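You operate a simulated robot arm through the tools that you are given. There is no shell and no other tool. Be economical: measure what you need, move in short steps, check, and stop when the job is done.

You run a simulated two-armed robot. Do the job below in one go: nothing can be reset, and whatever is moved stays where it is left.

JOB
Wipe up the spill on the beige table with the grey cloth and put it back.

The check looks at the end state, three seconds after you hand in, the way a careful person would. Anything else that was tipped, shoved, dropped, spilled or broken makes it a failure. Flat cloth is picked up by pressing the open fingertips on it (5 to 10 N) and closing them slowly along it; thin cloth reads only 2 to 8 mm in the jaws.

ROBOT AND FRAMES
Two 7-joint arms with two-finger parallel grippers on one trunk, on a base that drives. Base frame: it is fixed to the floor where the robot stands at the start and does not move with it; the origin is under the middle of the robot, x ahead of it, y to its left, z up; the surface under the hand at the start is at about z = 0.8. Lengths are in m, angles in degrees, forces in N, time in s.
The left shoulder is at the start at [0.03, 0.119, 0.935], the right one opposite. With the tool pointing down near the work surface each hand reaches from about 0.28 to 0.68 m from the robot's upright axis, wherever it stands, measured 20 degrees to its own side. Payload 3.43 kg a hand.
The tool frame of a hand sits at the grasp point between the pads (the TCP): z along the fingers, y along the line on which they close. The tips reach 0.03 m beyond it. Largest opening 0.094 m; finger width 0.028, thickness 0.01; the body of the gripper, 0.05 by 0.096 m, starts 0.055 m behind the TCP.
Orientation is that of the tool frame in the base frame, as a unit quaternion [x, y, z, w]. With the fingers straight down and closing along the base's y, the tool's x points along the base's -x, its y along +y and its z along -z.

CONTROLS
- The arms move only by the tool send_rows. It takes "left_steps", "right_steps" or both (then of equal length, played together; a hand with none holds still); each is a list that holds one entry, the list of rows, each a list of 7 numbers: the shift along the tool's x, y, z in m, then the turn, a rotation vector about the tool's x, y, z in degrees, then the opening, from 0 (shut) to 1 (fully open). In form: [[[x, y, z, wx, wy, wz, grip], ...]]. A call has 1 to 12 rows; each row shifts and turns the commanded pose from where the row before left it, along the tool's axes as they then stand. A row lasts 0.2 s, in which the tool goes at most 0.05 m and 8.6 degrees; a call with a longer step from one row to the next is refused whole, and so is a gripper value outside its range. Where a pose cannot be reached the arm comes as near as it can. A force on the tool above 40 N (or 10 N above the force at the start of the call, whichever is more), or a blocked arm, ends the call early, and 0.2 s more pass. The fingers move at their own pace (about 0.072 m/s each) and stop on an object; they squeeze with about 38 N. The grip force told is the motor's: it shows also when the fingers shut on nothing. Time passes only in rows, and 0.2 s behind the last, so rows that do not move let the fingers close. It gives the time, the measured TCP pose, the force on the tool (base axes), the opening and the grip force at its end, in the units of the frame above (readings bear some noise), with the torque about the TCP (base axes, N m) and any sound that the robot's microphone picked up.
- Cameras (640 x 400 px; columns grow to the right, rows downward): "scene" is now at [0.0391, -0.0289, 1.6381]; the picture's right is [-0.38, -0.93, 0.00], its down [-0.74, 0.30, -0.61] and it looks along [0.56, -0.23, -0.79] (base axes); focal length 261 px, centre (320, 200). "left" rides on the left gripper at [0.076, -0.014, -0.102] in its tool frame; the picture's right is [0.18, 0.98, 0.00], its down [-0.75, 0.14, -0.64] and it looks along [-0.63, 0.12, 0.77] (tool axes); focal length 243 px, centre (320, 200). "right" rides on the right gripper at [0.076, 0.014, -0.102] in its tool frame; the picture's right is [-0.18, 0.98, 0.00], its down [-0.75, -0.14, -0.64] and it looks along [-0.63, -0.12, 0.77] (tool axes); focal length 243 px, centre (320, 200).
- snapshot(camera): a new picture of that camera. The clock stands still meanwhile.
- lift_body(by): slides the trunk up (or, below 0, down) by that many m; the arms and the scene camera ride with it, the base frame stays. It gives what a move gives, with no picture.
- drive_base(legs): drives the robot by 1 to 6 legs, each [ahead, turn to the left] in m and degrees, along the robot's own axes; the way and the turn of a leg run together, so that a leg with both is an arc; at most 1.5 m and 180 degrees a leg. The arms and the cameras ride along, it lands a little off, and it stops where it bumps. It gives what a move gives.
- head_to(pan, tilt): turns the head with the scene camera to pan (to the left, within 143 degrees either way) and tilt (down, from -29 to 69), counted from straight ahead of the robot. It gives what a move gives.
- pixel_to_xyz(camera, pixels): for up to 12 pixels [column, row] of the newest picture of that camera ("zoom" is the newest enlarged one), the place [x, y, z] in the base frame of the surface seen there, good to about 0.002 m. The clock stands still meanwhile.
- enlarge(camera, box): a new picture of the part [left, top, right, bottom] of that camera's present view, enlarged. The clock stands still meanwhile.
- finish_job(): hands the job in; it is judged then, once.

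Keep the steps short. Do not move on a guess: measure, check each grasp and each placing, and mend mistakes. In all there are 80 turns and 62 pictures (those below and enlarged ones count). Leave the grippers open and the arms clear of the work at the hand-in unless told otherwise, and finish with a single line.

The tools are called after "Call:" by a JSON object that holds its "name" and its "arguments". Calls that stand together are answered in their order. send_rows: Moves the arms, as the interface text tells. Its arguments: {"type":"object","properties":{"left_steps":{"type":"array","items":{"type":"array","items":{"type":"array","items":{"type":"number"}}}},"right_steps":{"type":"array","items":{"type":"array","items":{"type":"array","items":{"type":"number"}}}}},"required":[]} The other tools are called the same way: lift_body (by) slides the trunk up or down; drive_base (legs) drives the base; head_to (pan, tilt) turns the head that bears the scene camera; snapshot (camera) takes a picture; pixel_to_xyz (camera, pixels) gives the place of the surface under pixels of a picture; enlarge (camera, box) takes an enlarged picture of a part of a camera's view; finish_job () hands the job in.

At the start:

```text
t: 0.0
left_ee_pos: [0.5102, 0.0123, 1.0]
left_tool_rot: [0.0, 1.0, 0.0, 0.0]
left_ft_force: [-0.1, 0.1, 0.4]
left_torque: [0.0, 0.01, 0.0]
left_grip_width: 0.0939
left_gripper_force: 0.0
right_ee_pos: [0.3233, -0.2839, 0.9904]
right_tool_rot: [0.0, 1.0, 0.0, 0.0]
right_ft_force: [-0.5, -0.3, 0.1]
right_torque: [0.03, -0.02, -0.01]
right_grip_width: 0.094
right_gripper_force: 0.1
trunk travel left (down, up): [-0.2, 0.21]
robot x, y, heading: [-0.0019, -0.0046, -0.2]
head pan, tilt: [-22.1, 52.5]
```

scene: 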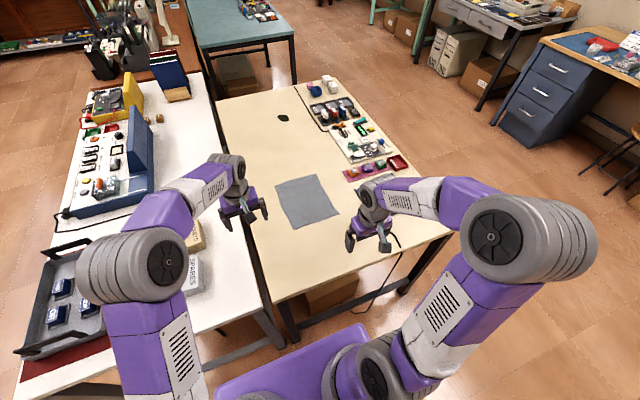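
right: 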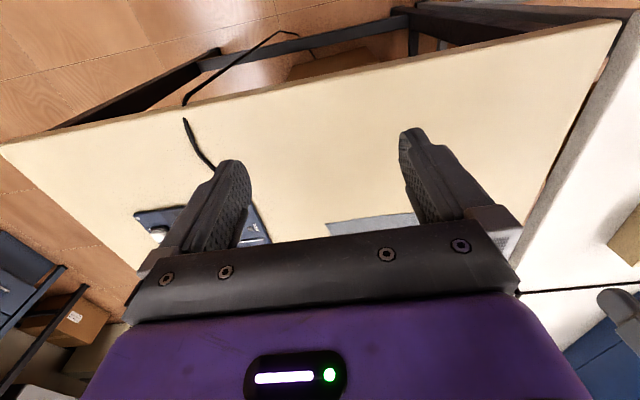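
left: 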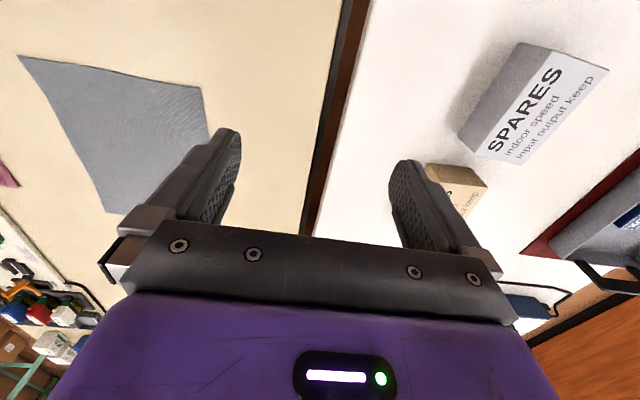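

The grey cloth is at about (307,202) in the scene picture. A dark spot at (283,117) may be the spill. I'll enlarge the table and measure both.

Call:
{"name": "enlarge", "arguments": {"camera": "scene", "box": [210, 70, 450, 240]}}

Call:
{"name": "pixel_to_xyz", "arguments": {"camera": "scene", "pixels": [[283, 117], [278, 117], [289, 117], [283, 113], [283, 121], [275, 182], [316, 174], [339, 215], [294, 229], [307, 202], [250, 130], [320, 150]]}}

```text
2.35 times, centred on (330, 155) of scene
```

zoom: 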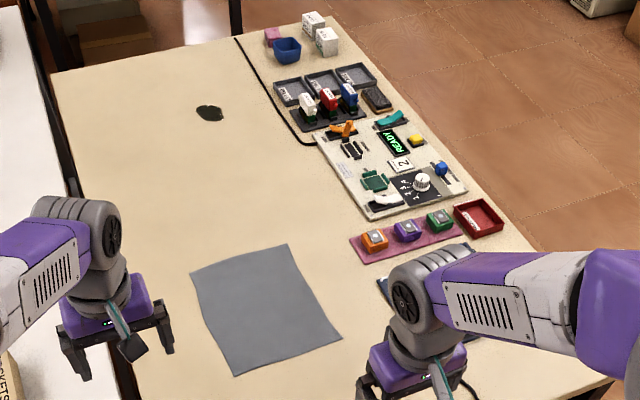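

```text
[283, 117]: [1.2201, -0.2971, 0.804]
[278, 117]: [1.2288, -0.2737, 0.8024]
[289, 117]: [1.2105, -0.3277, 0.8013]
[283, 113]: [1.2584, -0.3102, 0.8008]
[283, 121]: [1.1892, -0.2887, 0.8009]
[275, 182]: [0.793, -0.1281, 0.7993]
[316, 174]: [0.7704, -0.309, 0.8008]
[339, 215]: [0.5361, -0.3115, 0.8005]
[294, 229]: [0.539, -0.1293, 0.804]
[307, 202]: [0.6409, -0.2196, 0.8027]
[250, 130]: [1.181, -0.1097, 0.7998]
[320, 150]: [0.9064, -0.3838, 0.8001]
```

The spot lies at about (1.22,-0.30), beyond reach from here. Before planning I'll enlarge it, the table's far end and the surrounding floor.

Call:
{"name": "enlarge", "arguments": {"camera": "scene", "box": [250, 85, 330, 135]}}

Call:
{"name": "pixel_to_xyz", "arguments": {"camera": "scene", "pixels": [[216, 102], [328, 76], [447, 233], [292, 300], [256, 225], [330, 60], [440, 140], [500, 200], [315, 90], [330, 84], [265, 12], [400, 100]]}}

Call:
{"name": "head_to", "arguments": {"pan": -15, "tilt": 25}}

Call:
{"name": "snapshot", "arguments": {"camera": "scene"}}

```text
8.00 times, centred on (290, 110) of scene
```

zoom: 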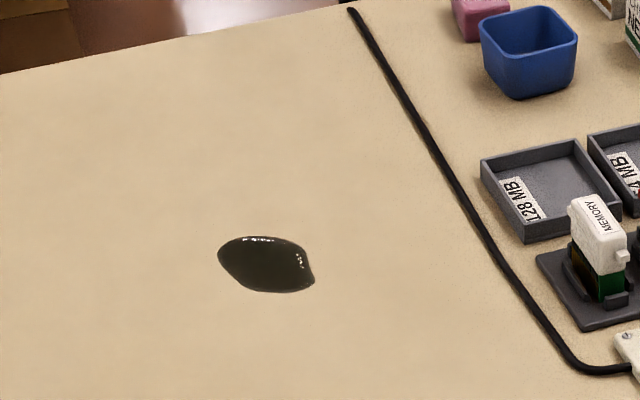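

```text
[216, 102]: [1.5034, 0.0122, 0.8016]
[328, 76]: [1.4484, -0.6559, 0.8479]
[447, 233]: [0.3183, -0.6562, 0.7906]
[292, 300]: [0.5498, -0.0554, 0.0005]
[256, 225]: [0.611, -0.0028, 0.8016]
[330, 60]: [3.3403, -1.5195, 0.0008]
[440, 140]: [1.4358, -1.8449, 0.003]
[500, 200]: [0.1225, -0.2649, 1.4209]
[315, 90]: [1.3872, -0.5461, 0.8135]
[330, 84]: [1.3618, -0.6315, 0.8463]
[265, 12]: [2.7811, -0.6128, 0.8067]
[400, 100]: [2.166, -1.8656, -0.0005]
```

```text
t: 0.9
left_ee_pos: [0.5099, 0.0123, 0.9997]
left_tool_rot: [0.0, 1.0, 0.0, 0.0]
left_ft_force: [0.0, -0.3, -0.3]
left_torque: [0.04, 0.02, 0.0]
left_grip_width: 0.0938
left_gripper_force: 0.0
right_ee_pos: [0.3223, -0.2834, 0.9909]
right_tool_rot: [-0.001, 1.0, 0.0, 0.0]
right_ft_force: [-0.3, -0.3, 0.2]
right_torque: [0.03, -0.01, 0.03]
right_grip_width: 0.0939
right_gripper_force: 0.0
trunk travel left (down, up): [-0.2, 0.21]
robot x, y, heading: [0.0, 0.0014, -0.1]
head pan, tilt: [-15.0, 25.0]
```

```text
56 pictures are left
```

scene: 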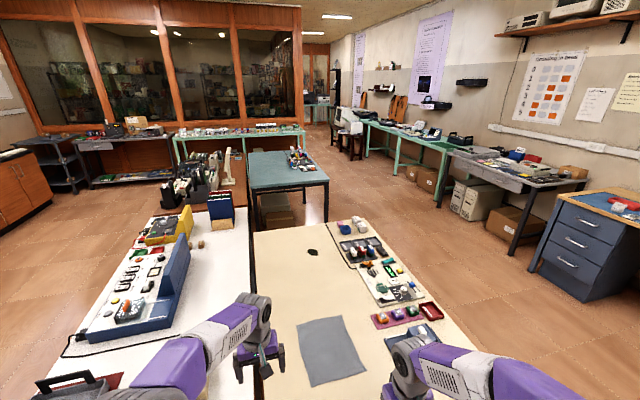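

The dark glossy spot is the spill. The beige table spans about x 0.3–1.5 and y −0.7–0, so the spill is reachable from its far end. I'll measure the gap to the green table and the obstacles on the right.

Call:
{"name": "pixel_to_xyz", "arguments": {"camera": "scene", "pixels": [[252, 189], [326, 183], [325, 220], [255, 229], [250, 226], [362, 219], [390, 235], [540, 272], [510, 240], [455, 202], [592, 298], [245, 205]]}}

Call:
{"name": "enlarge", "arguments": {"camera": "scene", "box": [220, 140, 400, 260]}}

```text
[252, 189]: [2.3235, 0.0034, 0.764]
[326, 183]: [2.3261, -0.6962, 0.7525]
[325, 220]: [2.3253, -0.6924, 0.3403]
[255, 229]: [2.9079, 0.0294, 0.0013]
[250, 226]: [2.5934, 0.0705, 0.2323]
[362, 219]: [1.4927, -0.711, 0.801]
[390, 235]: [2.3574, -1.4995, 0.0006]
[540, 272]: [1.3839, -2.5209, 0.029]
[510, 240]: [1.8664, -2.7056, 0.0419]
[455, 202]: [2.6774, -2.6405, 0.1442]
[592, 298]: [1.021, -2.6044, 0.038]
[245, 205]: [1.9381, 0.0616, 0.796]
```

```text
3.33 times, centred on (310, 200) of scene
```

zoom: 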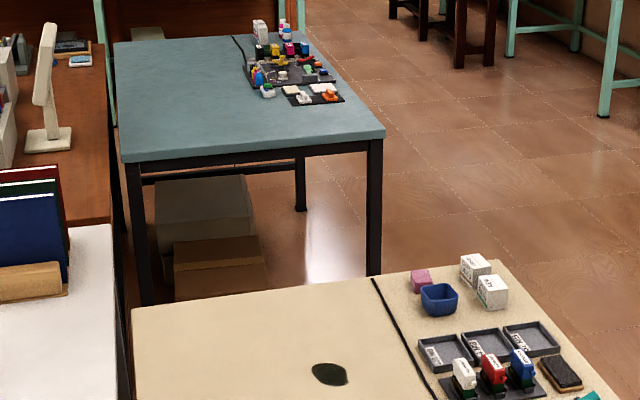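

The gap between the beige and green tables runs x 1.52–2.32, so the robot can stand there facing back. First I'll bring the right hand over the cloth's near edge, to about (0.575,−0.22).

Call:
{"name": "send_rows", "arguments": {"right_steps": [[[-0.042, 0.0105, 0, 0, 0, 0, 0.6], [-0.042, 0.0105, 0, 0, 0, 0, 0.6], [-0.042, 0.0105, 0, 0, 0, 0, 0.6], [-0.042, 0.0105, 0.02, 0, 0, 0, 0.6], [-0.042, 0.0105, 0.02, 0, 0, 0, 0.6], [-0.043, 0.0105, 0.03, 0, 0, 0, 0.6], [0, 0, 0.04, 0, 0, 0, 0.6], [0, 0, 0, 0, 0, 0, 0.6]]]}}

Call:
{"name": "snapshot", "arguments": {"camera": "right"}}

```text
refused: row 6 steps farther than a row can; nothing moved
```

```text
54 pictures are left
```

right: 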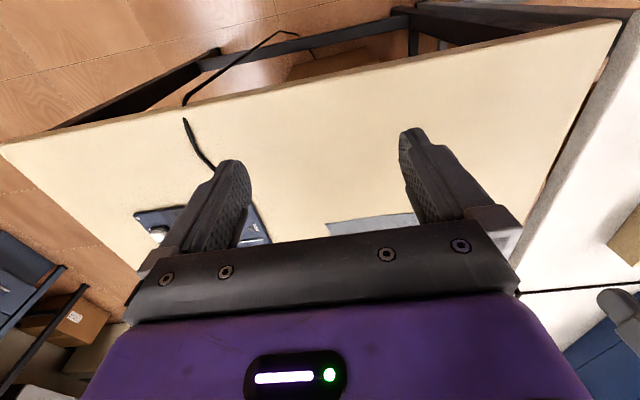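

The call was refused because row 6 was too long, so I'll split it into shorter steps.

Call:
{"name": "send_rows", "arguments": {"right_steps": [[[-0.042, 0.0105, 0, 0, 0, 0, 0.6], [-0.042, 0.0105, 0, 0, 0, 0, 0.6], [-0.042, 0.0105, 0, 0, 0, 0, 0.6], [-0.042, 0.0105, 0, 0, 0, 0, 0.6], [-0.042, 0.0105, 0.01, 0, 0, 0, 0.6], [-0.043, 0.0105, 0.01, 0, 0, 0, 0.6], [0, 0, 0.045, 0, 0, 0, 0.6], [0, 0, 0.045, 0, 0, 0, 0.6], [0, 0, 0, 0, 0, 0, 0.6]]]}}

Call:
{"name": "snapshot", "arguments": {"camera": "right"}}

```text
t: 2.9
left_ee_pos: [0.5094, 0.0123, 1.0001]
left_tool_rot: [0.0, 1.0, 0.0, 0.0]
left_ft_force: [-0.3, -0.3, -0.3]
left_torque: [-0.02, 0.0, -0.01]
left_grip_width: 0.0941
left_gripper_force: 0.1
right_ee_pos: [0.5744, -0.2155, 0.8797]
right_tool_rot: [0.0, 1.0, -0.001, 0.001]
right_ft_force: [0.5, -0.1, 0.6]
right_torque: [0.01, -0.02, -0.01]
right_grip_width: 0.0564
right_gripper_force: 0.2
trunk travel left (down, up): [-0.2, 0.21]
robot x, y, heading: [0.0001, -0.003, 0.0]
head pan, tilt: [-15.0, 25.0]
```

```text
53 pictures are left
```

right: 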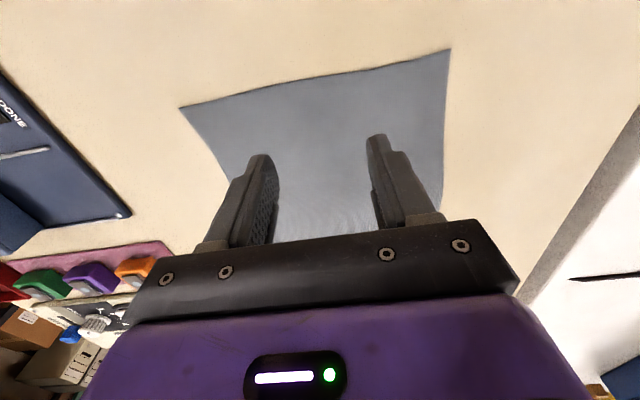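

The hand sits over the near part of the cloth. I'll record the near corners and centre, then lower slowly to touch (TCP about 0.83).

Call:
{"name": "pixel_to_xyz", "arguments": {"camera": "right", "pixels": [[184, 109], [447, 52], [315, 82], [441, 190], [320, 160]]}}

Call:
{"name": "send_rows", "arguments": {"right_steps": [[[0, 0, 0.02, 0, 0, 0, 0.6], [0, 0, 0.015, 0, 0, 0, 0.6], [0, 0, 0.008, 0, 0, 0, 0.6], [0, 0, 0.005, 0, 0, 0, 0.6], [0, 0, 0, 0, 0, 0, 0.6]]]}}

```text
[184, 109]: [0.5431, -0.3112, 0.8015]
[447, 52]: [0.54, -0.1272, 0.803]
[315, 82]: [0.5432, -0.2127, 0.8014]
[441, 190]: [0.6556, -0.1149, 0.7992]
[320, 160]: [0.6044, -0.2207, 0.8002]
```

```text
t: 4.1
left_ee_pos: [0.5105, 0.0132, 1.001]
left_tool_rot: [0.0, 1.0, 0.0, 0.0]
left_ft_force: [-0.1, -0.1, -0.5]
left_torque: [0.02, 0.03, 0.0]
left_grip_width: 0.094
left_gripper_force: 0.0
right_ee_pos: [0.5754, -0.2195, 0.8322]
right_tool_rot: [0.0, 1.0, 0.0, 0.0]
right_ft_force: [0.1, 0.5, 0.5]
right_torque: [-0.02, 0.01, -0.01]
right_grip_width: 0.0563
right_gripper_force: 0.0
trunk travel left (down, up): [-0.2, 0.21]
robot x, y, heading: [0.0012, 0.0036, 0.1]
head pan, tilt: [-15.0, 25.0]
```

There's no contact yet at 0.832, so I'll press a little further.

Call:
{"name": "send_rows", "arguments": {"right_steps": [[[0, 0, 0.002, 0, 0, 0, 0.6], [0, 0, 0.002, 0, 0, 0, 0.6], [0, 0, 0, 0, 0, 0, 0.6]]]}}

```text
t: 4.9
left_ee_pos: [0.508, 0.0125, 1.0008]
left_tool_rot: [0.0, 1.0, 0.0, 0.001]
left_ft_force: [-0.6, -0.2, -0.7]
left_torque: [0.01, 0.02, -0.03]
left_grip_width: 0.0936
left_gripper_force: 0.0
right_ee_pos: [0.5757, -0.219, 0.8309]
right_tool_rot: [0.0, 1.0, 0.0, 0.003]
right_ft_force: [-2.4, 1.1, 20.5]
right_torque: [0.05, 0.24, -0.02]
right_grip_width: 0.056
right_gripper_force: 0.0
trunk travel left (down, up): [-0.2, 0.21]
robot x, y, heading: [0.0004, -0.0004, 0.1]
head pan, tilt: [-15.0, 25.0]
```

The force reads 20 N, above the 5–10 N range. I'll back off about 1.5 mm and read again.

Call:
{"name": "send_rows", "arguments": {"right_steps": [[[0, 0, -0.0014, 0, 0, 0, 0.6], [0, 0, 0, 0, 0, 0, 0.6]]]}}

```text
t: 5.5
left_ee_pos: [0.5093, 0.0127, 1.0016]
left_tool_rot: [0.0, 1.0, -0.001, 0.001]
left_ft_force: [0.1, -0.2, 0.7]
left_torque: [0.01, -0.01, 0.01]
left_grip_width: 0.094
left_gripper_force: 0.1
right_ee_pos: [0.5759, -0.2187, 0.8311]
right_tool_rot: [0.0, 1.0, 0.0, 0.001]
right_ft_force: [0.6, 1.8, 20.2]
right_torque: [0.02, 0.12, -0.01]
right_grip_width: 0.0563
right_gripper_force: 0.1
trunk travel left (down, up): [-0.2, 0.21]
robot x, y, heading: [0.0011, -0.0034, 0.1]
head pan, tilt: [-15.0, 25.0]
```

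Still 20 N, so I'll back off in small steps.

Call:
{"name": "send_rows", "arguments": {"right_steps": [[[0, 0, -0.001, 0, 0, 0, 0.6], [0, 0, 0, 0, 0, 0, 0.6]]]}}

```text
t: 6.1
left_ee_pos: [0.5095, 0.0133, 1.0018]
left_tool_rot: [-0.001, 1.0, -0.001, 0.001]
left_ft_force: [-0.3, 0.2, 0.1]
left_torque: [0.02, 0.0, -0.01]
left_grip_width: 0.094
left_gripper_force: 0.1
right_ee_pos: [0.5761, -0.2187, 0.8313]
right_tool_rot: [-0.001, 1.0, 0.0, 0.001]
right_ft_force: [0.9, 2.5, 14.8]
right_torque: [0.12, -0.04, -0.01]
right_grip_width: 0.0568
right_gripper_force: 0.1
trunk travel left (down, up): [-0.2, 0.21]
robot x, y, heading: [0.0034, 0.0037, 0.1]
head pan, tilt: [-15.0, 25.0]
```

Now 14.8 N. I'll back off a bit more.

Call:
{"name": "send_rows", "arguments": {"right_steps": [[[0, 0, -0.0012, 0, 0, 0, 0.6], [0, 0, 0, 0, 0, 0, 0.6]]]}}

```text
t: 6.7
left_ee_pos: [0.5094, 0.0123, 1.0009]
left_tool_rot: [0.0, 1.0, 0.0, 0.001]
left_ft_force: [0.0, 0.4, -0.6]
left_torque: [-0.03, -0.01, -0.01]
left_grip_width: 0.0939
left_gripper_force: 0.1
right_ee_pos: [0.5747, -0.2202, 0.83]
right_tool_rot: [0.0, 1.0, 0.0, -0.001]
right_ft_force: [1.5, 1.1, 5.6]
right_torque: [0.08, -0.04, 0.01]
right_grip_width: 0.0561
right_gripper_force: 0.0
trunk travel left (down, up): [-0.2, 0.21]
robot x, y, heading: [0.0024, -0.0008, -0.2]
head pan, tilt: [-15.0, 25.0]
```

At 5.6 N the force is right. I'll close the fingers slowly along the cloth.

Call:
{"name": "send_rows", "arguments": {"right_steps": [[[0, 0, 0.0003, 0, 0, 0, 0.52], [0, 0, 0, 0, 0, 0, 0.44], [0, 0, 0, 0, 0, 0, 0.36], [0, 0, 0, 0, 0, 0, 0.28], [0, 0, 0, 0, 0, 0, 0.2], [0, 0, 0, 0, 0, 0, 0.12], [0, 0, 0, 0, 0, 0, 0.05], [0, 0, 0, 0, 0, 0, 0], [0, 0, 0, 0, 0, 0, 0], [0, 0, 0, 0, 0, 0, 0]]]}}

Call:
{"name": "snapshot", "arguments": {"camera": "right"}}

```text
t: 8.9
left_ee_pos: [0.5094, 0.0117, 1.0003]
left_tool_rot: [0.0, 1.0, 0.001, -0.001]
left_ft_force: [-0.5, -0.4, -0.1]
left_torque: [0.04, 0.0, 0.01]
left_grip_width: 0.0942
left_gripper_force: 0.1
right_ee_pos: [0.575, -0.2197, 0.8305]
right_tool_rot: [0.0, 1.0, 0.0, 0.0]
right_ft_force: [0.4, 0.3, -0.1]
right_torque: [0.0, -0.02, 0.02]
right_grip_width: 0.0019
right_gripper_force: 36.7
trunk travel left (down, up): [-0.2, 0.21]
robot x, y, heading: [0.0005, -0.0007, -0.1]
head pan, tilt: [-15.0, 25.0]
```

```text
52 pictures are left
```

right: 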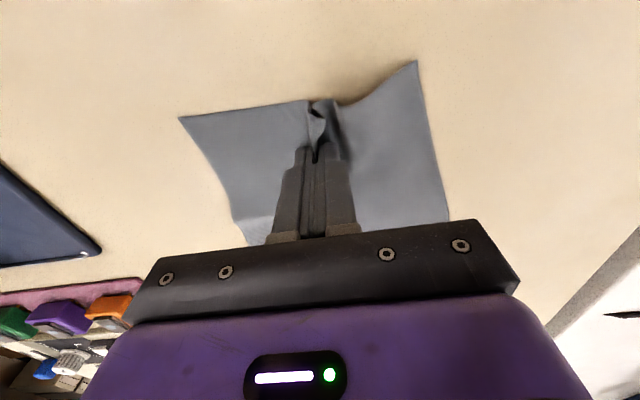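

The cloth is gripped, at 1.9 mm with a visible ridge. I'll lift it and check that it hangs from the fingers.

Call:
{"name": "send_rows", "arguments": {"right_steps": [[[0, 0, -0.02, 0, 0, 0, 0], [0, 0, -0.03, 0, 0, 0, 0], [0, 0, -0.04, 0, 0, 0, 0], [0, 0, -0.04, 0, 0, 0, 0], [0, 0, -0.04, 0, 0, 0, 0], [0, 0, -0.04, 0, 0, 0, 0], [0, 0, 0, 0, 0, 0, 0]]]}}

Call:
{"name": "head_to", "arguments": {"pan": -15, "tilt": 45}}

Call:
{"name": "snapshot", "arguments": {"camera": "scene"}}

```text
t: 10.5
left_ee_pos: [0.5082, 0.0118, 1.0005]
left_tool_rot: [0.0, 1.0, 0.0, 0.0]
left_ft_force: [0.2, -0.2, 0.2]
left_torque: [0.0, 0.05, -0.02]
left_grip_width: 0.0937
left_gripper_force: 0.0
right_ee_pos: [0.5766, -0.2192, 1.0395]
right_tool_rot: [0.0, 1.0, 0.001, 0.0]
right_ft_force: [0.2, 0.3, -0.8]
right_torque: [0.01, 0.03, 0.02]
right_grip_width: 0.002
right_gripper_force: 36.8
trunk travel left (down, up): [-0.2, 0.21]
robot x, y, heading: [0.0033, 0.0002, 0.1]
head pan, tilt: [-15.0, 25.0]
```

```text
t: 11.3
left_ee_pos: [0.5084, 0.0123, 1.0003]
left_tool_rot: [-0.001, 1.0, 0.001, 0.0]
left_ft_force: [-0.1, -0.2, -0.2]
left_torque: [-0.05, -0.01, 0.01]
left_grip_width: 0.0939
left_gripper_force: 0.1
right_ee_pos: [0.578, -0.2192, 1.0406]
right_tool_rot: [0.0, 1.0, 0.0, -0.001]
right_ft_force: [-0.2, 0.5, -0.5]
right_torque: [-0.03, -0.01, 0.0]
right_grip_width: 0.0019
right_gripper_force: 36.7
trunk travel left (down, up): [-0.2, 0.21]
robot x, y, heading: [0.0031, 0.0021, -0.3]
head pan, tilt: [-15.0, 45.0]
```

```text
51 pictures are left
```

scene: 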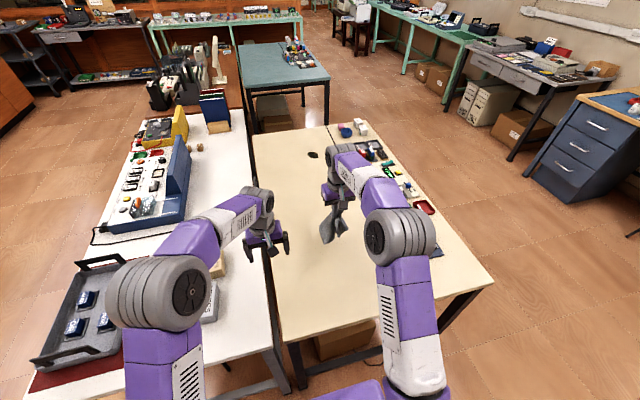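

The cloth hangs from the right hand. I'll raise the trunk, draw both hands in for driving, and look right along the route.

Call:
{"name": "lift_body", "arguments": {"by": 0.18}}

Call:
{"name": "send_rows", "arguments": {"left_steps": [[[0.04, 0.02, 0, 0, 0, 0, 1], [0.04, 0.02, 0, 0, 0, 0, 1], [0.04, 0.02, 0, 0, 0, 0, 1], [0.03, 0.01, 0, 0, 0, 0, 1], [0, 0, 0, 0, 0, 0, 1]]], "right_steps": [[[0.045, 0, 0, 0, 0, 0, 0], [0.045, 0, 0, 0, 0, 0, 0], [0.045, 0, 0, 0, 0, 0, 0], [0.045, 0, 0, 0, 0, 0, 0], [0, 0, 0, 0, 0, 0, 0]]]}}

Call:
{"name": "head_to", "arguments": {"pan": -90, "tilt": 40}}

Call:
{"name": "snapshot", "arguments": {"camera": "scene"}}

Call:
{"name": "head_to", "arguments": {"pan": -143, "tilt": 45}}

Call:
{"name": "snapshot", "arguments": {"camera": "scene"}}

```text
t: 13.3
left_ee_pos: [0.5105, 0.0136, 1.1803]
left_tool_rot: [0.0, 1.0, 0.0, 0.0]
left_ft_force: [0.7, -0.3, -0.5]
left_torque: [-0.01, -0.02, 0.01]
left_grip_width: 0.094
left_gripper_force: 0.0
right_ee_pos: [0.5768, -0.2196, 1.2188]
right_tool_rot: [0.0, 1.0, 0.0, -0.001]
right_ft_force: [-0.7, 0.3, -0.3]
right_torque: [0.01, -0.02, 0.01]
right_grip_width: 0.002
right_gripper_force: 36.8
trunk travel left (down, up): [-0.38, 0.03]
robot x, y, heading: [-0.0006, -0.0006, 0.0]
head pan, tilt: [-15.0, 45.0]
```

```text
t: 14.6
left_ee_pos: [0.3614, 0.0828, 1.1759]
left_tool_rot: [0.0, 1.0, -0.001, -0.001]
left_ft_force: [0.0, 0.1, -0.9]
left_torque: [0.0, 0.1, -0.02]
left_grip_width: 0.0939
left_gripper_force: 0.0
right_ee_pos: [0.397, -0.2191, 1.2163]
right_tool_rot: [0.0, 1.0, 0.001, -0.001]
right_ft_force: [0.0, 0.2, -1.1]
right_torque: [0.04, 0.06, -0.03]
right_grip_width: 0.002
right_gripper_force: 36.6
trunk travel left (down, up): [-0.38, 0.03]
robot x, y, heading: [0.0016, -0.0006, 0.1]
head pan, tilt: [-15.0, 45.0]
```

```text
t: 16.0
left_ee_pos: [0.3589, 0.0845, 1.1757]
left_tool_rot: [0.0, 1.0, -0.001, -0.001]
left_ft_force: [-0.4, 0.1, -0.4]
left_torque: [0.0, 0.02, 0.01]
left_grip_width: 0.094
left_gripper_force: 0.1
right_ee_pos: [0.3951, -0.2198, 1.2176]
right_tool_rot: [0.0, 1.0, 0.0, 0.0]
right_ft_force: [0.1, -0.1, 0.0]
right_torque: [0.01, -0.02, 0.04]
right_grip_width: 0.0019
right_gripper_force: 36.8
trunk travel left (down, up): [-0.38, 0.03]
robot x, y, heading: [0.0026, 0.0023, 0.1]
head pan, tilt: [-90.0, 40.0]
```

```text
50 pictures are left
```

scene: 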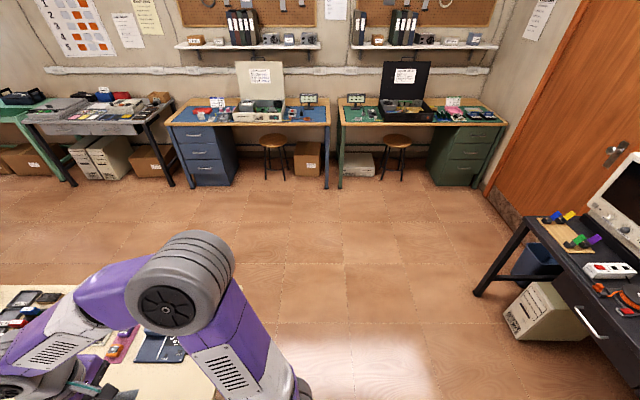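

```text
t: 17.2
left_ee_pos: [0.36, 0.0843, 1.176]
left_tool_rot: [-0.001, 1.0, 0.0, -0.001]
left_ft_force: [-0.1, -0.3, 0.3]
left_torque: [0.02, 0.05, 0.02]
left_grip_width: 0.0941
left_gripper_force: 0.0
right_ee_pos: [0.3948, -0.2193, 1.2191]
right_tool_rot: [0.0, 1.0, 0.0, 0.0]
right_ft_force: [0.6, -0.1, 0.4]
right_torque: [0.0, -0.01, 0.0]
right_grip_width: 0.0017
right_gripper_force: 36.8
trunk travel left (down, up): [-0.38, 0.03]
robot x, y, heading: [0.0005, -0.0004, 0.3]
head pan, tilt: [-143.0, 45.0]
```

```text
49 pictures are left
```

scene: 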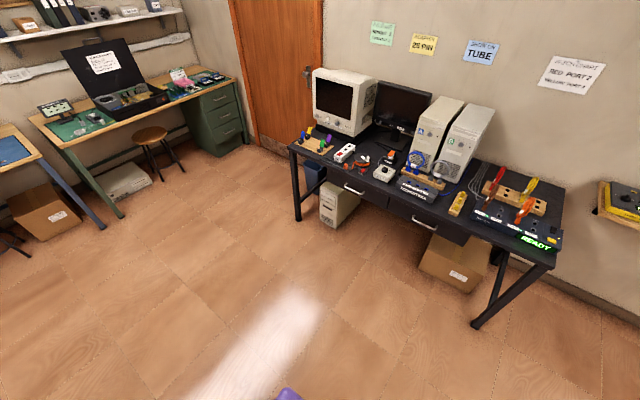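

The floor to the right is clear. A black table stands behind, so I'll measure its front edge.

Call:
{"name": "pixel_to_xyz", "arguments": {"camera": "scene", "pixels": [[550, 265], [298, 150], [400, 200], [477, 328], [300, 218], [250, 300]]}}

```text
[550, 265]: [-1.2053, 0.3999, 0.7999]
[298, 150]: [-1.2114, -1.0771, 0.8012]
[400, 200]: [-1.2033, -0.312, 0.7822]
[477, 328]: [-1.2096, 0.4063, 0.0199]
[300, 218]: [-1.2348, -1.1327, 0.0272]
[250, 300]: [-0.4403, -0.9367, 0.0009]
```

The clearance behind is ample. I'll back off 0.35 m, turn right, drive 1.35 m along −y, then turn left to face +x again.

Call:
{"name": "drive_base", "arguments": {"legs": [[-0.35, 0], [0, -90], [1.35, 0], [0, 90]]}}

```text
t: 33.5
left_ee_pos: [-0.0422, -1.2719, 1.1762]
left_tool_rot: [0.032, 0.999, 0.0, 0.0]
left_ft_force: [-0.3, -0.3, 0.1]
left_torque: [0.03, 0.04, 0.03]
left_grip_width: 0.094
left_gripper_force: 0.1
right_ee_pos: [-0.0264, -1.5766, 1.2177]
right_tool_rot: [0.032, 0.999, 0.0, 0.0]
right_ft_force: [0.4, 0.5, 0.1]
right_torque: [-0.03, -0.02, -0.06]
right_grip_width: 0.002
right_gripper_force: 36.6
trunk travel left (down, up): [-0.38, 0.03]
robot x, y, heading: [-0.4081, -1.3346, -3.6]
head pan, tilt: [-143.0, 45.0]
```

The robot is at (−0.41,−1.33), heading −3.6. I'll correct the heading and drive to about x=1.9 in two legs.

Call:
{"name": "drive_base", "arguments": {"legs": [[0, 3.6], [1.15, 0], [1.15, 0]]}}

Call:
{"name": "head_to", "arguments": {"pan": 75, "tilt": 45}}

Call:
{"name": "snapshot", "arguments": {"camera": "scene"}}

```text
t: 45.2
left_ee_pos: [2.2456, -1.2173, 1.1764]
left_tool_rot: [-0.014, 1.0, 0.0, 0.0]
left_ft_force: [0.4, 0.6, 0.2]
left_torque: [0.01, -0.02, 0.0]
left_grip_width: 0.0941
left_gripper_force: 0.1
right_ee_pos: [2.2903, -1.519, 1.2178]
right_tool_rot: [-0.014, 1.0, 0.0, 0.0]
right_ft_force: [0.2, 0.2, -1.0]
right_torque: [0.0, 0.0, -0.04]
right_grip_width: 0.002
right_gripper_force: 36.4
trunk travel left (down, up): [-0.38, 0.03]
robot x, y, heading: [1.8877, -1.3135, 1.7]
head pan, tilt: [-143.0, 45.0]
```

```text
t: 48.4
left_ee_pos: [2.2457, -1.2176, 1.1759]
left_tool_rot: [-0.013, 1.0, 0.0, 0.0]
left_ft_force: [0.1, 0.2, 0.0]
left_torque: [0.0, 0.05, -0.06]
left_grip_width: 0.0939
left_gripper_force: 0.0
right_ee_pos: [2.289, -1.5197, 1.2166]
right_tool_rot: [-0.014, 1.0, 0.0, 0.0]
right_ft_force: [0.5, 1.0, -0.5]
right_torque: [-0.03, 0.03, -0.03]
right_grip_width: 0.0015
right_gripper_force: 36.7
trunk travel left (down, up): [-0.38, 0.03]
robot x, y, heading: [1.8876, -1.3139, 1.5]
head pan, tilt: [75.0, 45.0]
```

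```text
48 pictures are left
```

scene: 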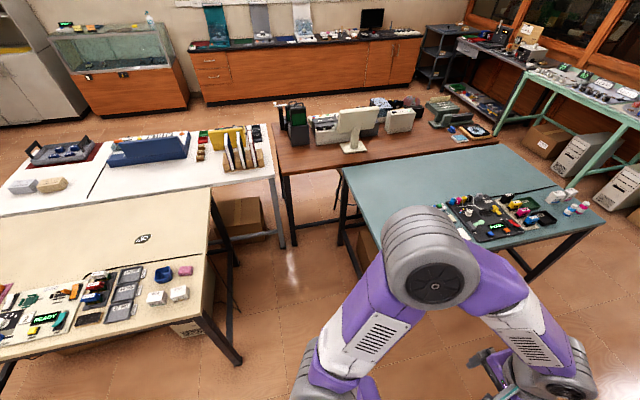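

The gap between the beige table (left) and the green table is open. I'll turn to face −y and look down to gauge the base size before reversing in.

Call:
{"name": "drive_base", "arguments": {"legs": [[0, -91.6]]}}

Call:
{"name": "head_to", "arguments": {"pan": -60, "tilt": 69}}

Call:
{"name": "snapshot", "arguments": {"camera": "scene"}}

```text
t: 52.5
left_ee_pos: [1.986, -1.6677, 1.1762]
left_tool_rot: [0.693, 0.721, 0.0, -0.001]
left_ft_force: [0.1, -0.5, 0.3]
left_torque: [-0.01, -0.02, -0.01]
left_grip_width: 0.0939
left_gripper_force: 0.1
right_ee_pos: [1.6849, -1.7147, 1.2168]
right_tool_rot: [0.693, 0.721, 0.001, 0.0]
right_ft_force: [-0.8, 0.9, 0.1]
right_torque: [0.0, 0.01, 0.03]
right_grip_width: 0.002
right_gripper_force: 37.0
trunk travel left (down, up): [-0.38, 0.03]
robot x, y, heading: [1.8882, -1.3117, -88.0]
head pan, tilt: [75.0, 45.0]
```

```text
t: 54.7
left_ee_pos: [1.9862, -1.6682, 1.1763]
left_tool_rot: [0.693, 0.721, 0.001, 0.0]
left_ft_force: [0.0, 0.7, -0.6]
left_torque: [0.0, -0.01, -0.02]
left_grip_width: 0.0942
left_gripper_force: 0.1
right_ee_pos: [1.6849, -1.7161, 1.2171]
right_tool_rot: [0.694, 0.72, 0.0, 0.0]
right_ft_force: [0.0, 0.6, -0.7]
right_torque: [0.02, -0.01, -0.01]
right_grip_width: 0.0019
right_gripper_force: 36.5
trunk travel left (down, up): [-0.38, 0.03]
robot x, y, heading: [1.892, -1.3062, -87.9]
head pan, tilt: [-60.0, 68.8]
```

```text
47 pictures are left
```

scene: 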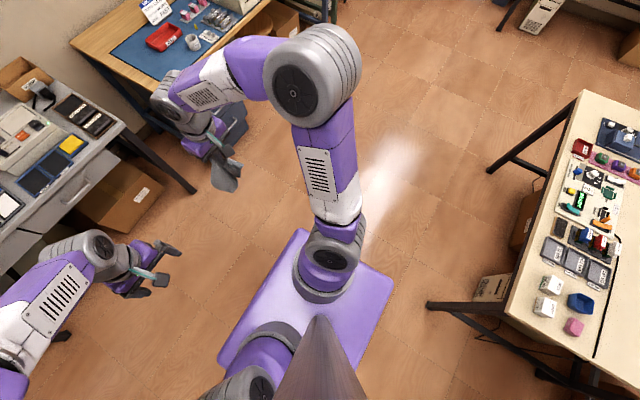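

Call:
{"name": "pixel_to_xyz", "arguments": {"camera": "scene", "pixels": [[300, 233], [220, 355], [390, 285], [372, 340], [505, 312], [430, 302], [350, 390], [640, 388]]}}

```text
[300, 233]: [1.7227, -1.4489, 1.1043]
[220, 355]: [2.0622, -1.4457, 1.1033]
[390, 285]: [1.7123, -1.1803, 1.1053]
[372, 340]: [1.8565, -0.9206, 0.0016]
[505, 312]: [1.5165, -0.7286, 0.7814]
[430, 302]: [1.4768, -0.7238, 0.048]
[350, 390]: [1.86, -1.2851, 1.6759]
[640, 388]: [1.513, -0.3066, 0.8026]
```

The base is compact: the trunk plate is about ±0.17 m and no base shows beyond it. I'll fix the heading, reverse 0.8 m into the gap, and turn right to face −x.

Call:
{"name": "drive_base", "arguments": {"legs": [[0, -3.0], [-0.4, 0], [-0.4, 0]]}}

Call:
{"name": "drive_base", "arguments": {"legs": [[0, -89]]}}

Call:
{"name": "head_to", "arguments": {"pan": 15, "tilt": 50}}

Call:
{"name": "snapshot", "arguments": {"camera": "scene"}}

```text
t: 59.7
left_ee_pos: [1.9771, -0.8693, 1.1766]
left_tool_rot: [0.716, 0.698, 0.0, -0.001]
left_ft_force: [-0.6, 0.5, -0.4]
left_torque: [0.04, 0.01, -0.02]
left_grip_width: 0.0938
left_gripper_force: 0.1
right_ee_pos: [1.6737, -0.8989, 1.2165]
right_tool_rot: [0.716, 0.698, 0.0, 0.001]
right_ft_force: [-0.1, -0.8, 0.0]
right_torque: [-0.01, -0.02, 0.03]
right_grip_width: 0.0019
right_gripper_force: 37.2
trunk travel left (down, up): [-0.38, 0.03]
robot x, y, heading: [1.903, -0.5099, -91.5]
head pan, tilt: [-60.0, 68.8]
```

```text
t: 64.0
left_ee_pos: [1.5402, -0.5827, 1.1764]
left_tool_rot: [1.0, -0.013, 0.001, 0.0]
left_ft_force: [-0.8, 0.4, -0.1]
left_torque: [0.02, -0.02, 0.01]
left_grip_width: 0.0939
left_gripper_force: 0.0
right_ee_pos: [1.5115, -0.2792, 1.2171]
right_tool_rot: [1.0, -0.014, -0.001, 0.0]
right_ft_force: [-0.1, -0.1, -0.7]
right_torque: [0.02, 0.0, 0.05]
right_grip_width: 0.0019
right_gripper_force: 36.5
trunk travel left (down, up): [-0.38, 0.03]
robot x, y, heading: [1.9015, -0.5097, 178.5]
head pan, tilt: [-60.0, 68.8]
```

```text
t: 65.4
left_ee_pos: [1.5415, -0.5835, 1.177]
left_tool_rot: [1.0, -0.013, -0.001, -0.001]
left_ft_force: [-0.3, 1.2, 0.5]
left_torque: [0.0, 0.02, 0.0]
left_grip_width: 0.094
left_gripper_force: 0.0
right_ee_pos: [1.5115, -0.2788, 1.2168]
right_tool_rot: [1.0, -0.013, 0.0, 0.0]
right_ft_force: [0.4, -0.3, -0.3]
right_torque: [-0.03, -0.01, -0.01]
right_grip_width: 0.0019
right_gripper_force: 36.7
trunk travel left (down, up): [-0.38, 0.03]
robot x, y, heading: [1.9037, -0.5062, 178.5]
head pan, tilt: [15.0, 50.0]
```

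```text
46 pictures are left
```

scene: 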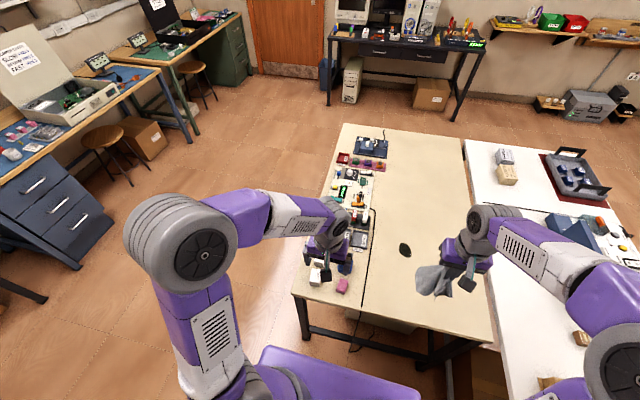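

The robot faces −x at (1.90,−0.51). The spill shows at (404,249), and it is about 0.1 m beyond reach. I'll drive ahead 0.13 m and measure the spill and the nearby cable.

Call:
{"name": "drive_base", "arguments": {"legs": [[0.13, 0]]}}

Call:
{"name": "head_to", "arguments": {"pan": 18, "tilt": 60}}

Call:
{"name": "enlarge", "arguments": {"camera": "scene", "box": [240, 100, 560, 300]}}

```text
t: 66.7
left_ee_pos: [1.4136, -0.5802, 1.176]
left_tool_rot: [1.0, -0.014, -0.002, 0.0]
left_ft_force: [-0.1, 0.1, 0.3]
left_torque: [0.0, -0.01, 0.01]
left_grip_width: 0.0941
left_gripper_force: 0.1
right_ee_pos: [1.3858, -0.2774, 1.2178]
right_tool_rot: [1.0, -0.013, 0.0, 0.0]
right_ft_force: [0.0, 0.0, 0.0]
right_torque: [-0.03, -0.03, 0.04]
right_grip_width: 0.0021
right_gripper_force: 36.7
trunk travel left (down, up): [-0.38, 0.03]
robot x, y, heading: [1.7737, -0.5027, 178.5]
head pan, tilt: [15.0, 50.0]
```

```text
t: 67.4
left_ee_pos: [1.4125, -0.5796, 1.1757]
left_tool_rot: [1.0, -0.013, -0.001, 0.0]
left_ft_force: [0.4, 0.5, 0.6]
left_torque: [0.0, -0.03, -0.01]
left_grip_width: 0.094
left_gripper_force: 0.1
right_ee_pos: [1.3839, -0.2757, 1.2181]
right_tool_rot: [1.0, -0.014, 0.001, 0.0]
right_ft_force: [-0.6, 0.8, -0.2]
right_torque: [-0.01, 0.0, 0.07]
right_grip_width: 0.0023
right_gripper_force: 37.0
trunk travel left (down, up): [-0.38, 0.03]
robot x, y, heading: [1.7753, -0.5076, 178.5]
head pan, tilt: [18.0, 60.0]
```

```text
2.00 times, centred on (400, 200) of scene
```

zoom: 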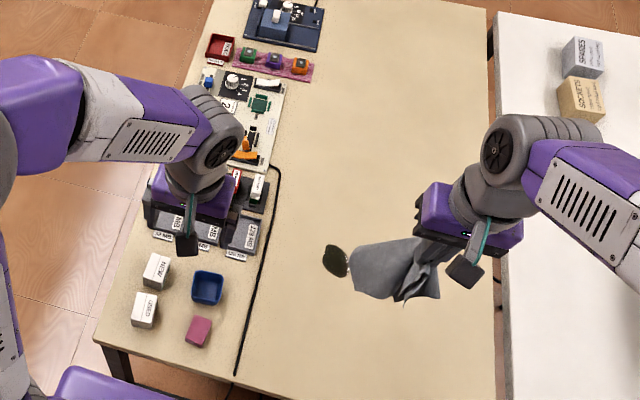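

Call:
{"name": "pixel_to_xyz", "arguments": {"camera": "zoom", "pixels": [[336, 262], [325, 250], [345, 275], [347, 252], [268, 220], [245, 320], [270, 180], [238, 370], [432, 298], [365, 262], [355, 290]]}}

```text
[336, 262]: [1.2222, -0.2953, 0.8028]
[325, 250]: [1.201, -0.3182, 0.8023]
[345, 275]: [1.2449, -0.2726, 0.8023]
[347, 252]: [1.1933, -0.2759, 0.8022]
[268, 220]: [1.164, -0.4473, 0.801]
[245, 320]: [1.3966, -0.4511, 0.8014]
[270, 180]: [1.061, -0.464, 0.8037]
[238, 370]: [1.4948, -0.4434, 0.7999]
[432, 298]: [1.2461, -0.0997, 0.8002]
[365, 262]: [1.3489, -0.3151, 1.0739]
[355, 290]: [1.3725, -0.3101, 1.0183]
```

The spill spans about 6 cm around (1.22,−0.295), and the cable is at y≈−0.45. I'll move the right hand to x≈1.16, beyond the spill, then lower the trunk.

Call:
{"name": "send_rows", "arguments": {"right_steps": [[[-0.045, 0.004, 0, 0, 0, 0, 0], [-0.045, 0.004, 0, 0, 0, 0, 0], [-0.045, 0.004, 0, 0, 0, 0, 0], [-0.045, 0.004, 0, 0, 0, 0, 0], [-0.045, 0.0, 0, 0, 0, 0, 0], [0, 0, 0, 0, 0, 0, 0], [0, 0, 0, 0, 0, 0, 0]]]}}

Call:
{"name": "lift_body", "arguments": {"by": -0.18}}

Call:
{"name": "snapshot", "arguments": {"camera": "scene"}}

```text
t: 69.0
left_ee_pos: [1.4129, -0.5781, 1.1761]
left_tool_rot: [1.0, -0.014, 0.0, -0.001]
left_ft_force: [-0.5, 0.3, -0.3]
left_torque: [0.03, -0.05, -0.02]
left_grip_width: 0.0939
left_gripper_force: 0.1
right_ee_pos: [1.1586, -0.2855, 1.2128]
right_tool_rot: [1.0, -0.014, 0.001, 0.0]
right_ft_force: [0.4, 1.2, -0.1]
right_torque: [0.01, -0.05, 0.06]
right_grip_width: 0.0021
right_gripper_force: 36.3
trunk travel left (down, up): [-0.38, 0.03]
robot x, y, heading: [1.7715, -0.5034, 178.9]
head pan, tilt: [18.0, 60.0]
```

```text
t: 71.0
left_ee_pos: [1.413, -0.5794, 0.9977]
left_tool_rot: [1.0, -0.013, -0.001, 0.001]
left_ft_force: [0.6, 0.2, -0.8]
left_torque: [-0.02, 0.01, -0.02]
left_grip_width: 0.094
left_gripper_force: 0.1
right_ee_pos: [1.1591, -0.2869, 1.0341]
right_tool_rot: [1.0, -0.013, -0.001, 0.0]
right_ft_force: [-0.9, -0.1, 0.3]
right_torque: [0.01, -0.02, 0.04]
right_grip_width: 0.0021
right_gripper_force: 36.8
trunk travel left (down, up): [-0.2, 0.21]
robot x, y, heading: [1.7783, -0.509, 178.4]
head pan, tilt: [18.0, 60.0]
```

```text
44 pictures are left
```

scene: 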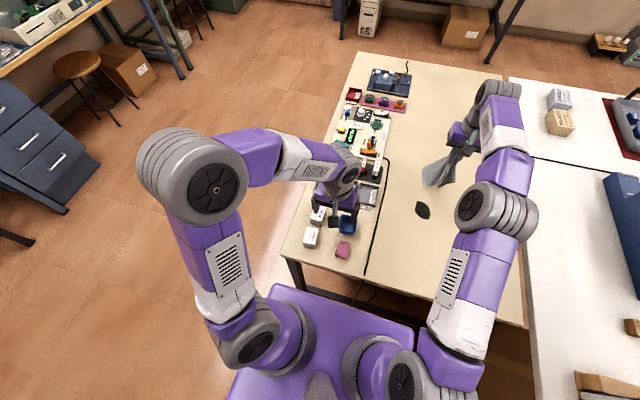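

The cloth hangs just beyond the spill at (423,210). I'll lower it to near contact.

Call:
{"name": "send_rows", "arguments": {"right_steps": [[[0, 0.002, 0.04, 0, 0, 0, 0], [0, 0.002, 0.04, 0, 0, 0, 0], [0.005, 0, 0.04, 0, 0, 0, 0], [0.005, 0, 0.04, 0, 0, 0, 0], [0, 0, 0.025, 0, 0, 0, 0], [0, 0, 0.011, 0, 0, 0, 0], [0, 0, 0, 0, 0, 0, 0]]]}}

Call:
{"name": "snapshot", "arguments": {"camera": "right"}}

```text
t: 72.6
left_ee_pos: [1.4135, -0.58, 0.9959]
left_tool_rot: [1.0, -0.014, 0.0, 0.0]
left_ft_force: [-0.3, 1.1, -0.1]
left_torque: [0.03, -0.01, 0.01]
left_grip_width: 0.0943
left_gripper_force: 0.1
right_ee_pos: [1.171, -0.2914, 0.8361]
right_tool_rot: [1.0, -0.013, -0.001, 0.0]
right_ft_force: [-0.1, 1.1, 2.6]
right_torque: [0.03, 0.02, 0.05]
right_grip_width: 0.002
right_gripper_force: 36.5
trunk travel left (down, up): [-0.2, 0.21]
robot x, y, heading: [1.7741, -0.5059, 178.4]
head pan, tilt: [18.0, 60.0]
```

```text
43 pictures are left
```

right: 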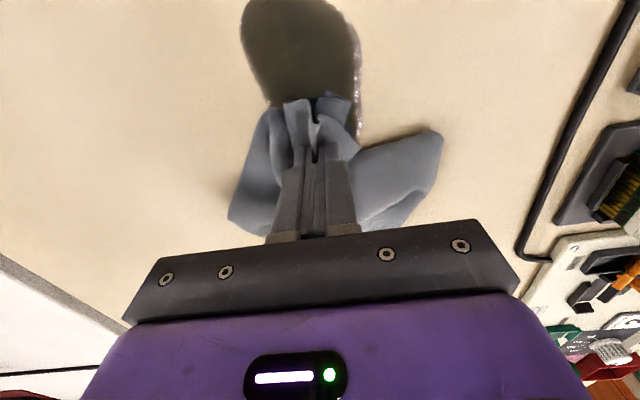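

Contact is light at 2.6 N, with the spill right in front at the image top. I'll press slightly and drag across it in +x, slowly.

Call:
{"name": "send_rows", "arguments": {"right_steps": [[[0.005, 0, 0.0015, 0, 0, 0, 0], [0.015, 0, 0.0005, 0, 0, 0, 0], [0.015, 0, 0, 0, 0, 0, 0], [0.015, 0, 0, 0, 0, 0, 0], [0.015, 0, 0, 0, 0, 0, 0], [0.015, 0, 0, 0, 0, 0, 0], [0.015, 0, 0, 0, 0, 0, 0], [0.015, 0, 0, 0, 0, 0, 0], [0.015, 0, 0, 0, 0, 0, 0], [0.015, 0, 0, 0, 0, 0, 0], [0, 0, 0, 0, 0, 0, 0]]]}}

Call:
{"name": "snapshot", "arguments": {"camera": "right"}}

Call:
{"name": "enlarge", "arguments": {"camera": "scene", "box": [340, 130, 500, 230]}}

```text
t: 75.0
left_ee_pos: [1.4125, -0.58, 0.9958]
left_tool_rot: [1.0, -0.015, -0.001, 0.0]
left_ft_force: [0.2, -0.6, -0.5]
left_torque: [0.02, 0.02, 0.04]
left_grip_width: 0.094
left_gripper_force: 0.1
right_ee_pos: [1.31, -0.2929, 0.8335]
right_tool_rot: [1.0, -0.013, 0.0, -0.001]
right_ft_force: [0.6, -0.6, 0.5]
right_torque: [0.05, 0.03, 0.03]
right_grip_width: 0.0021
right_gripper_force: 36.8
trunk travel left (down, up): [-0.2, 0.21]
robot x, y, heading: [1.7749, -0.5091, 178.6]
head pan, tilt: [18.0, 60.0]
```

```text
42 pictures are left
```

right: 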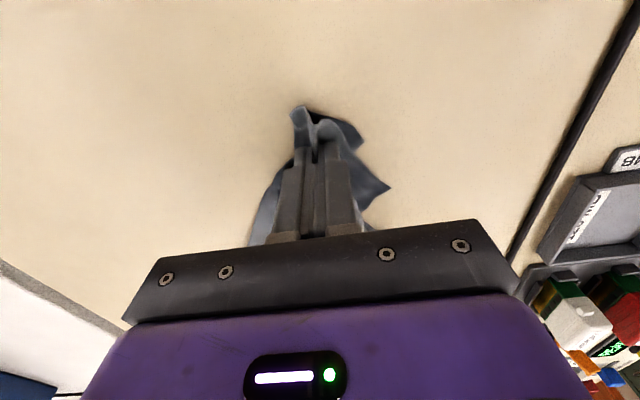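

```text
4.00 times, centred on (420, 180) of scene
```

zoom: 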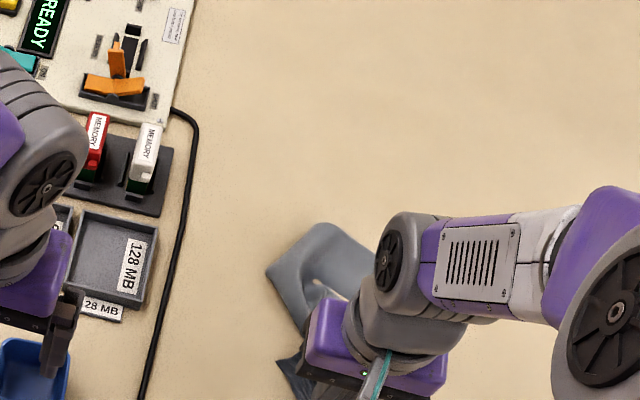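

The cloth may still cover the spot. I'll drag it on a little, lift straight up, and look.

Call:
{"name": "send_rows", "arguments": {"right_steps": [[[0.03, 0, 0, 0, 0, 0, 0], [0.04, 0, 0, 0, 0, 0, 0], [0.04, 0, 0, 0, 0, 0, 0], [0.01, 0, -0.03, 0, 0, 0, 0], [0, 0, -0.04, 0, 0, 0, 0], [0, 0, -0.04, 0, 0, 0, 0], [0, 0, -0.04, 0, 0, 0, 0], [0, 0, -0.04, 0, 0, 0, 0], [0, 0, 0, 0, 0, 0, 0]]]}}

Call:
{"name": "enlarge", "arguments": {"camera": "scene", "box": [340, 130, 500, 230]}}

Call:
{"name": "snapshot", "arguments": {"camera": "right"}}

```text
t: 77.0
left_ee_pos: [1.413, -0.5804, 0.9968]
left_tool_rot: [1.0, -0.014, 0.0, 0.0]
left_ft_force: [0.5, -0.2, 0.5]
left_torque: [0.0, -0.01, 0.01]
left_grip_width: 0.094
left_gripper_force: 0.0
right_ee_pos: [1.4313, -0.2956, 1.0244]
right_tool_rot: [1.0, -0.014, 0.0, 0.0]
right_ft_force: [0.9, 0.3, 0.0]
right_torque: [0.02, -0.05, 0.04]
right_grip_width: 0.0021
right_gripper_force: 37.1
trunk travel left (down, up): [-0.2, 0.21]
robot x, y, heading: [1.7725, -0.5017, 178.5]
head pan, tilt: [18.0, 60.0]
```

```text
4.00 times, centred on (420, 180) of scene
```

zoom: 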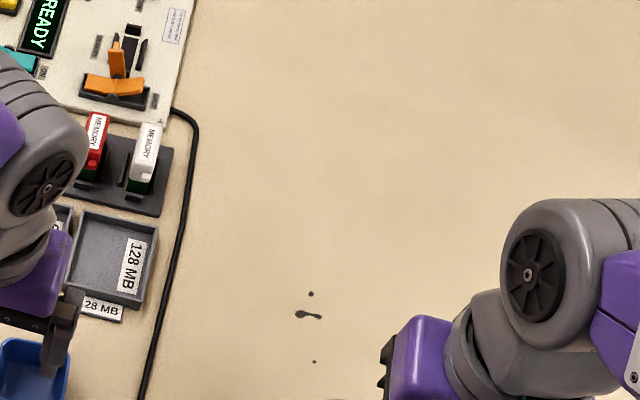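

```text
39 pictures are left
```

right: 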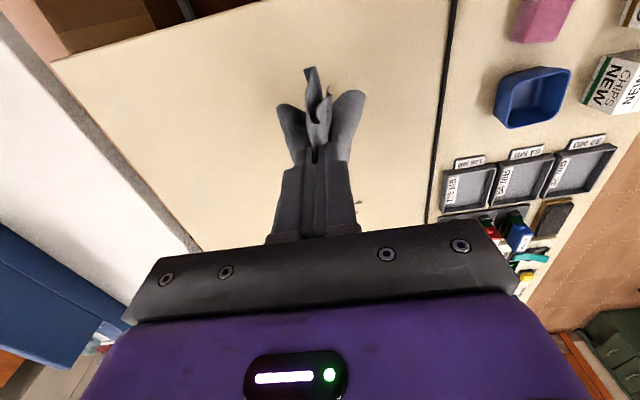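

Most of the spill is gone and a few residues remain. I'll measure them.

Call:
{"name": "pixel_to_xyz", "arguments": {"camera": "zoom", "pixels": [[311, 294], [300, 314], [319, 317], [314, 362]]}}

```text
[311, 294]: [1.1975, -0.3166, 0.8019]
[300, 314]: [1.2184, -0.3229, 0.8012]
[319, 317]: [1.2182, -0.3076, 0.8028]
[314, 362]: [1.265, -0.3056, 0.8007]
```

Residue lies along y −0.305 to −0.323 and x 1.20–1.265. I'll go back to x≈1.155, y≈−0.316 and lower for a second pass.

Call:
{"name": "send_rows", "arguments": {"right_steps": [[[-0.046, 0.005, 0, 0, 0, 0, 0], [-0.046, 0.005, 0, 0, 0, 0, 0], [-0.046, 0.005, 0, 0, 0, 0, 0], [-0.046, 0.005, 0, 0, 0, 0, 0], [-0.046, 0.005, 0, 0, 0, 0, 0], [-0.046, 0.002, 0, 0, 0, 0, 0], [0, 0, 0.045, 0, 0, 0, 0], [0, 0, 0.045, 0, 0, 0, 0], [0, 0, 0.045, 0, 0, 0, 0], [0, 0, 0.035, 0, 0, 0, 0], [0, 0, 0.018, 0, 0, 0, 0], [0, 0, 0, 0, 0, 0, 0]]]}}

```text
t: 79.6
left_ee_pos: [1.4125, -0.58, 0.9963]
left_tool_rot: [1.0, -0.013, 0.0, 0.0]
left_ft_force: [0.5, -0.3, -0.1]
left_torque: [-0.02, -0.03, 0.01]
left_grip_width: 0.0938
left_gripper_force: 0.1
right_ee_pos: [1.1539, -0.3154, 0.8378]
right_tool_rot: [1.0, -0.013, 0.0, 0.001]
right_ft_force: [-0.2, -0.1, 1.6]
right_torque: [-0.03, -0.03, 0.06]
right_grip_width: 0.0019
right_gripper_force: 36.8
trunk travel left (down, up): [-0.2, 0.21]
robot x, y, heading: [1.7751, -0.5023, 178.7]
head pan, tilt: [18.0, 60.0]
```

The hand is in place at 1.6 N. I'll press about 4 mm more and drag across with a small sideways zigzag.

Call:
{"name": "send_rows", "arguments": {"right_steps": [[[0.005, 0, 0.003, 0, 0, 0, 0], [0.012, 0, 0.0015, 0, 0, 0, 0], [0.012, 0.006, 0, 0, 0, 0, 0], [0.012, 0.006, 0, 0, 0, 0, 0], [0.012, -0.006, 0, 0, 0, 0, 0], [0.012, -0.01, 0, 0, 0, 0, 0], [0.012, 0.006, 0, 0, 0, 0, 0], [0.012, 0.006, 0, 0, 0, 0, 0], [0.012, -0.006, 0, 0, 0, 0, 0], [0.012, -0.006, 0, 0, 0, 0, 0], [0.012, 0, 0, 0, 0, 0, 0], [0.012, 0, 0, 0, 0, 0, 0]]]}}

Call:
{"name": "send_rows", "arguments": {"right_steps": [[[0.03, 0, 0, 0, 0, 0, 0], [0.04, 0, 0, 0, 0, 0, 0], [0.04, 0, 0, 0, 0, 0, 0], [0.03, 0, -0.03, 0, 0, 0, 0], [0, 0, -0.045, 0, 0, 0, 0], [0, 0, -0.045, 0, 0, 0, 0], [0, 0, -0.045, 0, 0, 0, 0], [0, 0, -0.04, 0, 0, 0, 0], [0, 0, 0, 0, 0, 0, 0]]]}}

Call:
{"name": "enlarge", "arguments": {"camera": "scene", "box": [340, 150, 500, 250]}}

```text
t: 82.2
left_ee_pos: [1.4136, -0.5789, 0.9968]
left_tool_rot: [1.0, -0.015, 0.0, 0.0]
left_ft_force: [-0.3, 0.0, -0.3]
left_torque: [-0.01, 0.0, 0.04]
left_grip_width: 0.0942
left_gripper_force: 0.0
right_ee_pos: [1.2895, -0.316, 0.8343]
right_tool_rot: [1.0, -0.013, 0.0, 0.0]
right_ft_force: [-3.5, 0.0, 10.4]
right_torque: [0.03, 0.17, 0.03]
right_grip_width: 0.0019
right_gripper_force: 37.3
trunk travel left (down, up): [-0.2, 0.21]
robot x, y, heading: [1.7735, -0.5079, 178.6]
head pan, tilt: [18.0, 60.0]
```

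```text
t: 84.2
left_ee_pos: [1.4128, -0.5797, 0.9957]
left_tool_rot: [1.0, -0.014, 0.0, -0.001]
left_ft_force: [1.2, -0.8, -0.1]
left_torque: [-0.03, -0.01, -0.01]
left_grip_width: 0.0939
left_gripper_force: 0.0
right_ee_pos: [1.4313, -0.3213, 1.0367]
right_tool_rot: [1.0, -0.014, 0.001, 0.0]
right_ft_force: [-0.9, 0.1, -0.8]
right_torque: [-0.03, 0.0, 0.01]
right_grip_width: 0.002
right_gripper_force: 36.9
trunk travel left (down, up): [-0.2, 0.21]
robot x, y, heading: [1.7738, -0.506, 178.5]
head pan, tilt: [18.0, 60.0]
```

```text
4.00 times, centred on (420, 200) of scene
```

zoom: 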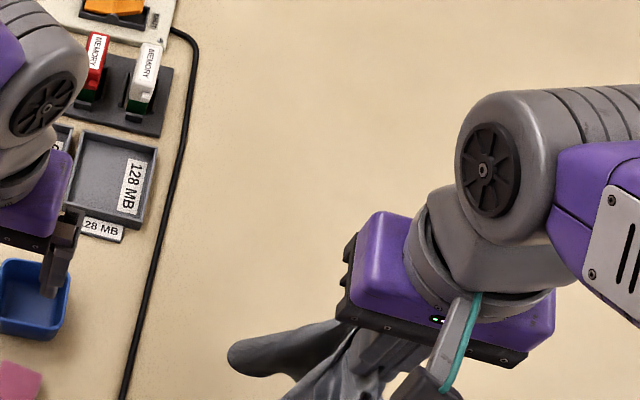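

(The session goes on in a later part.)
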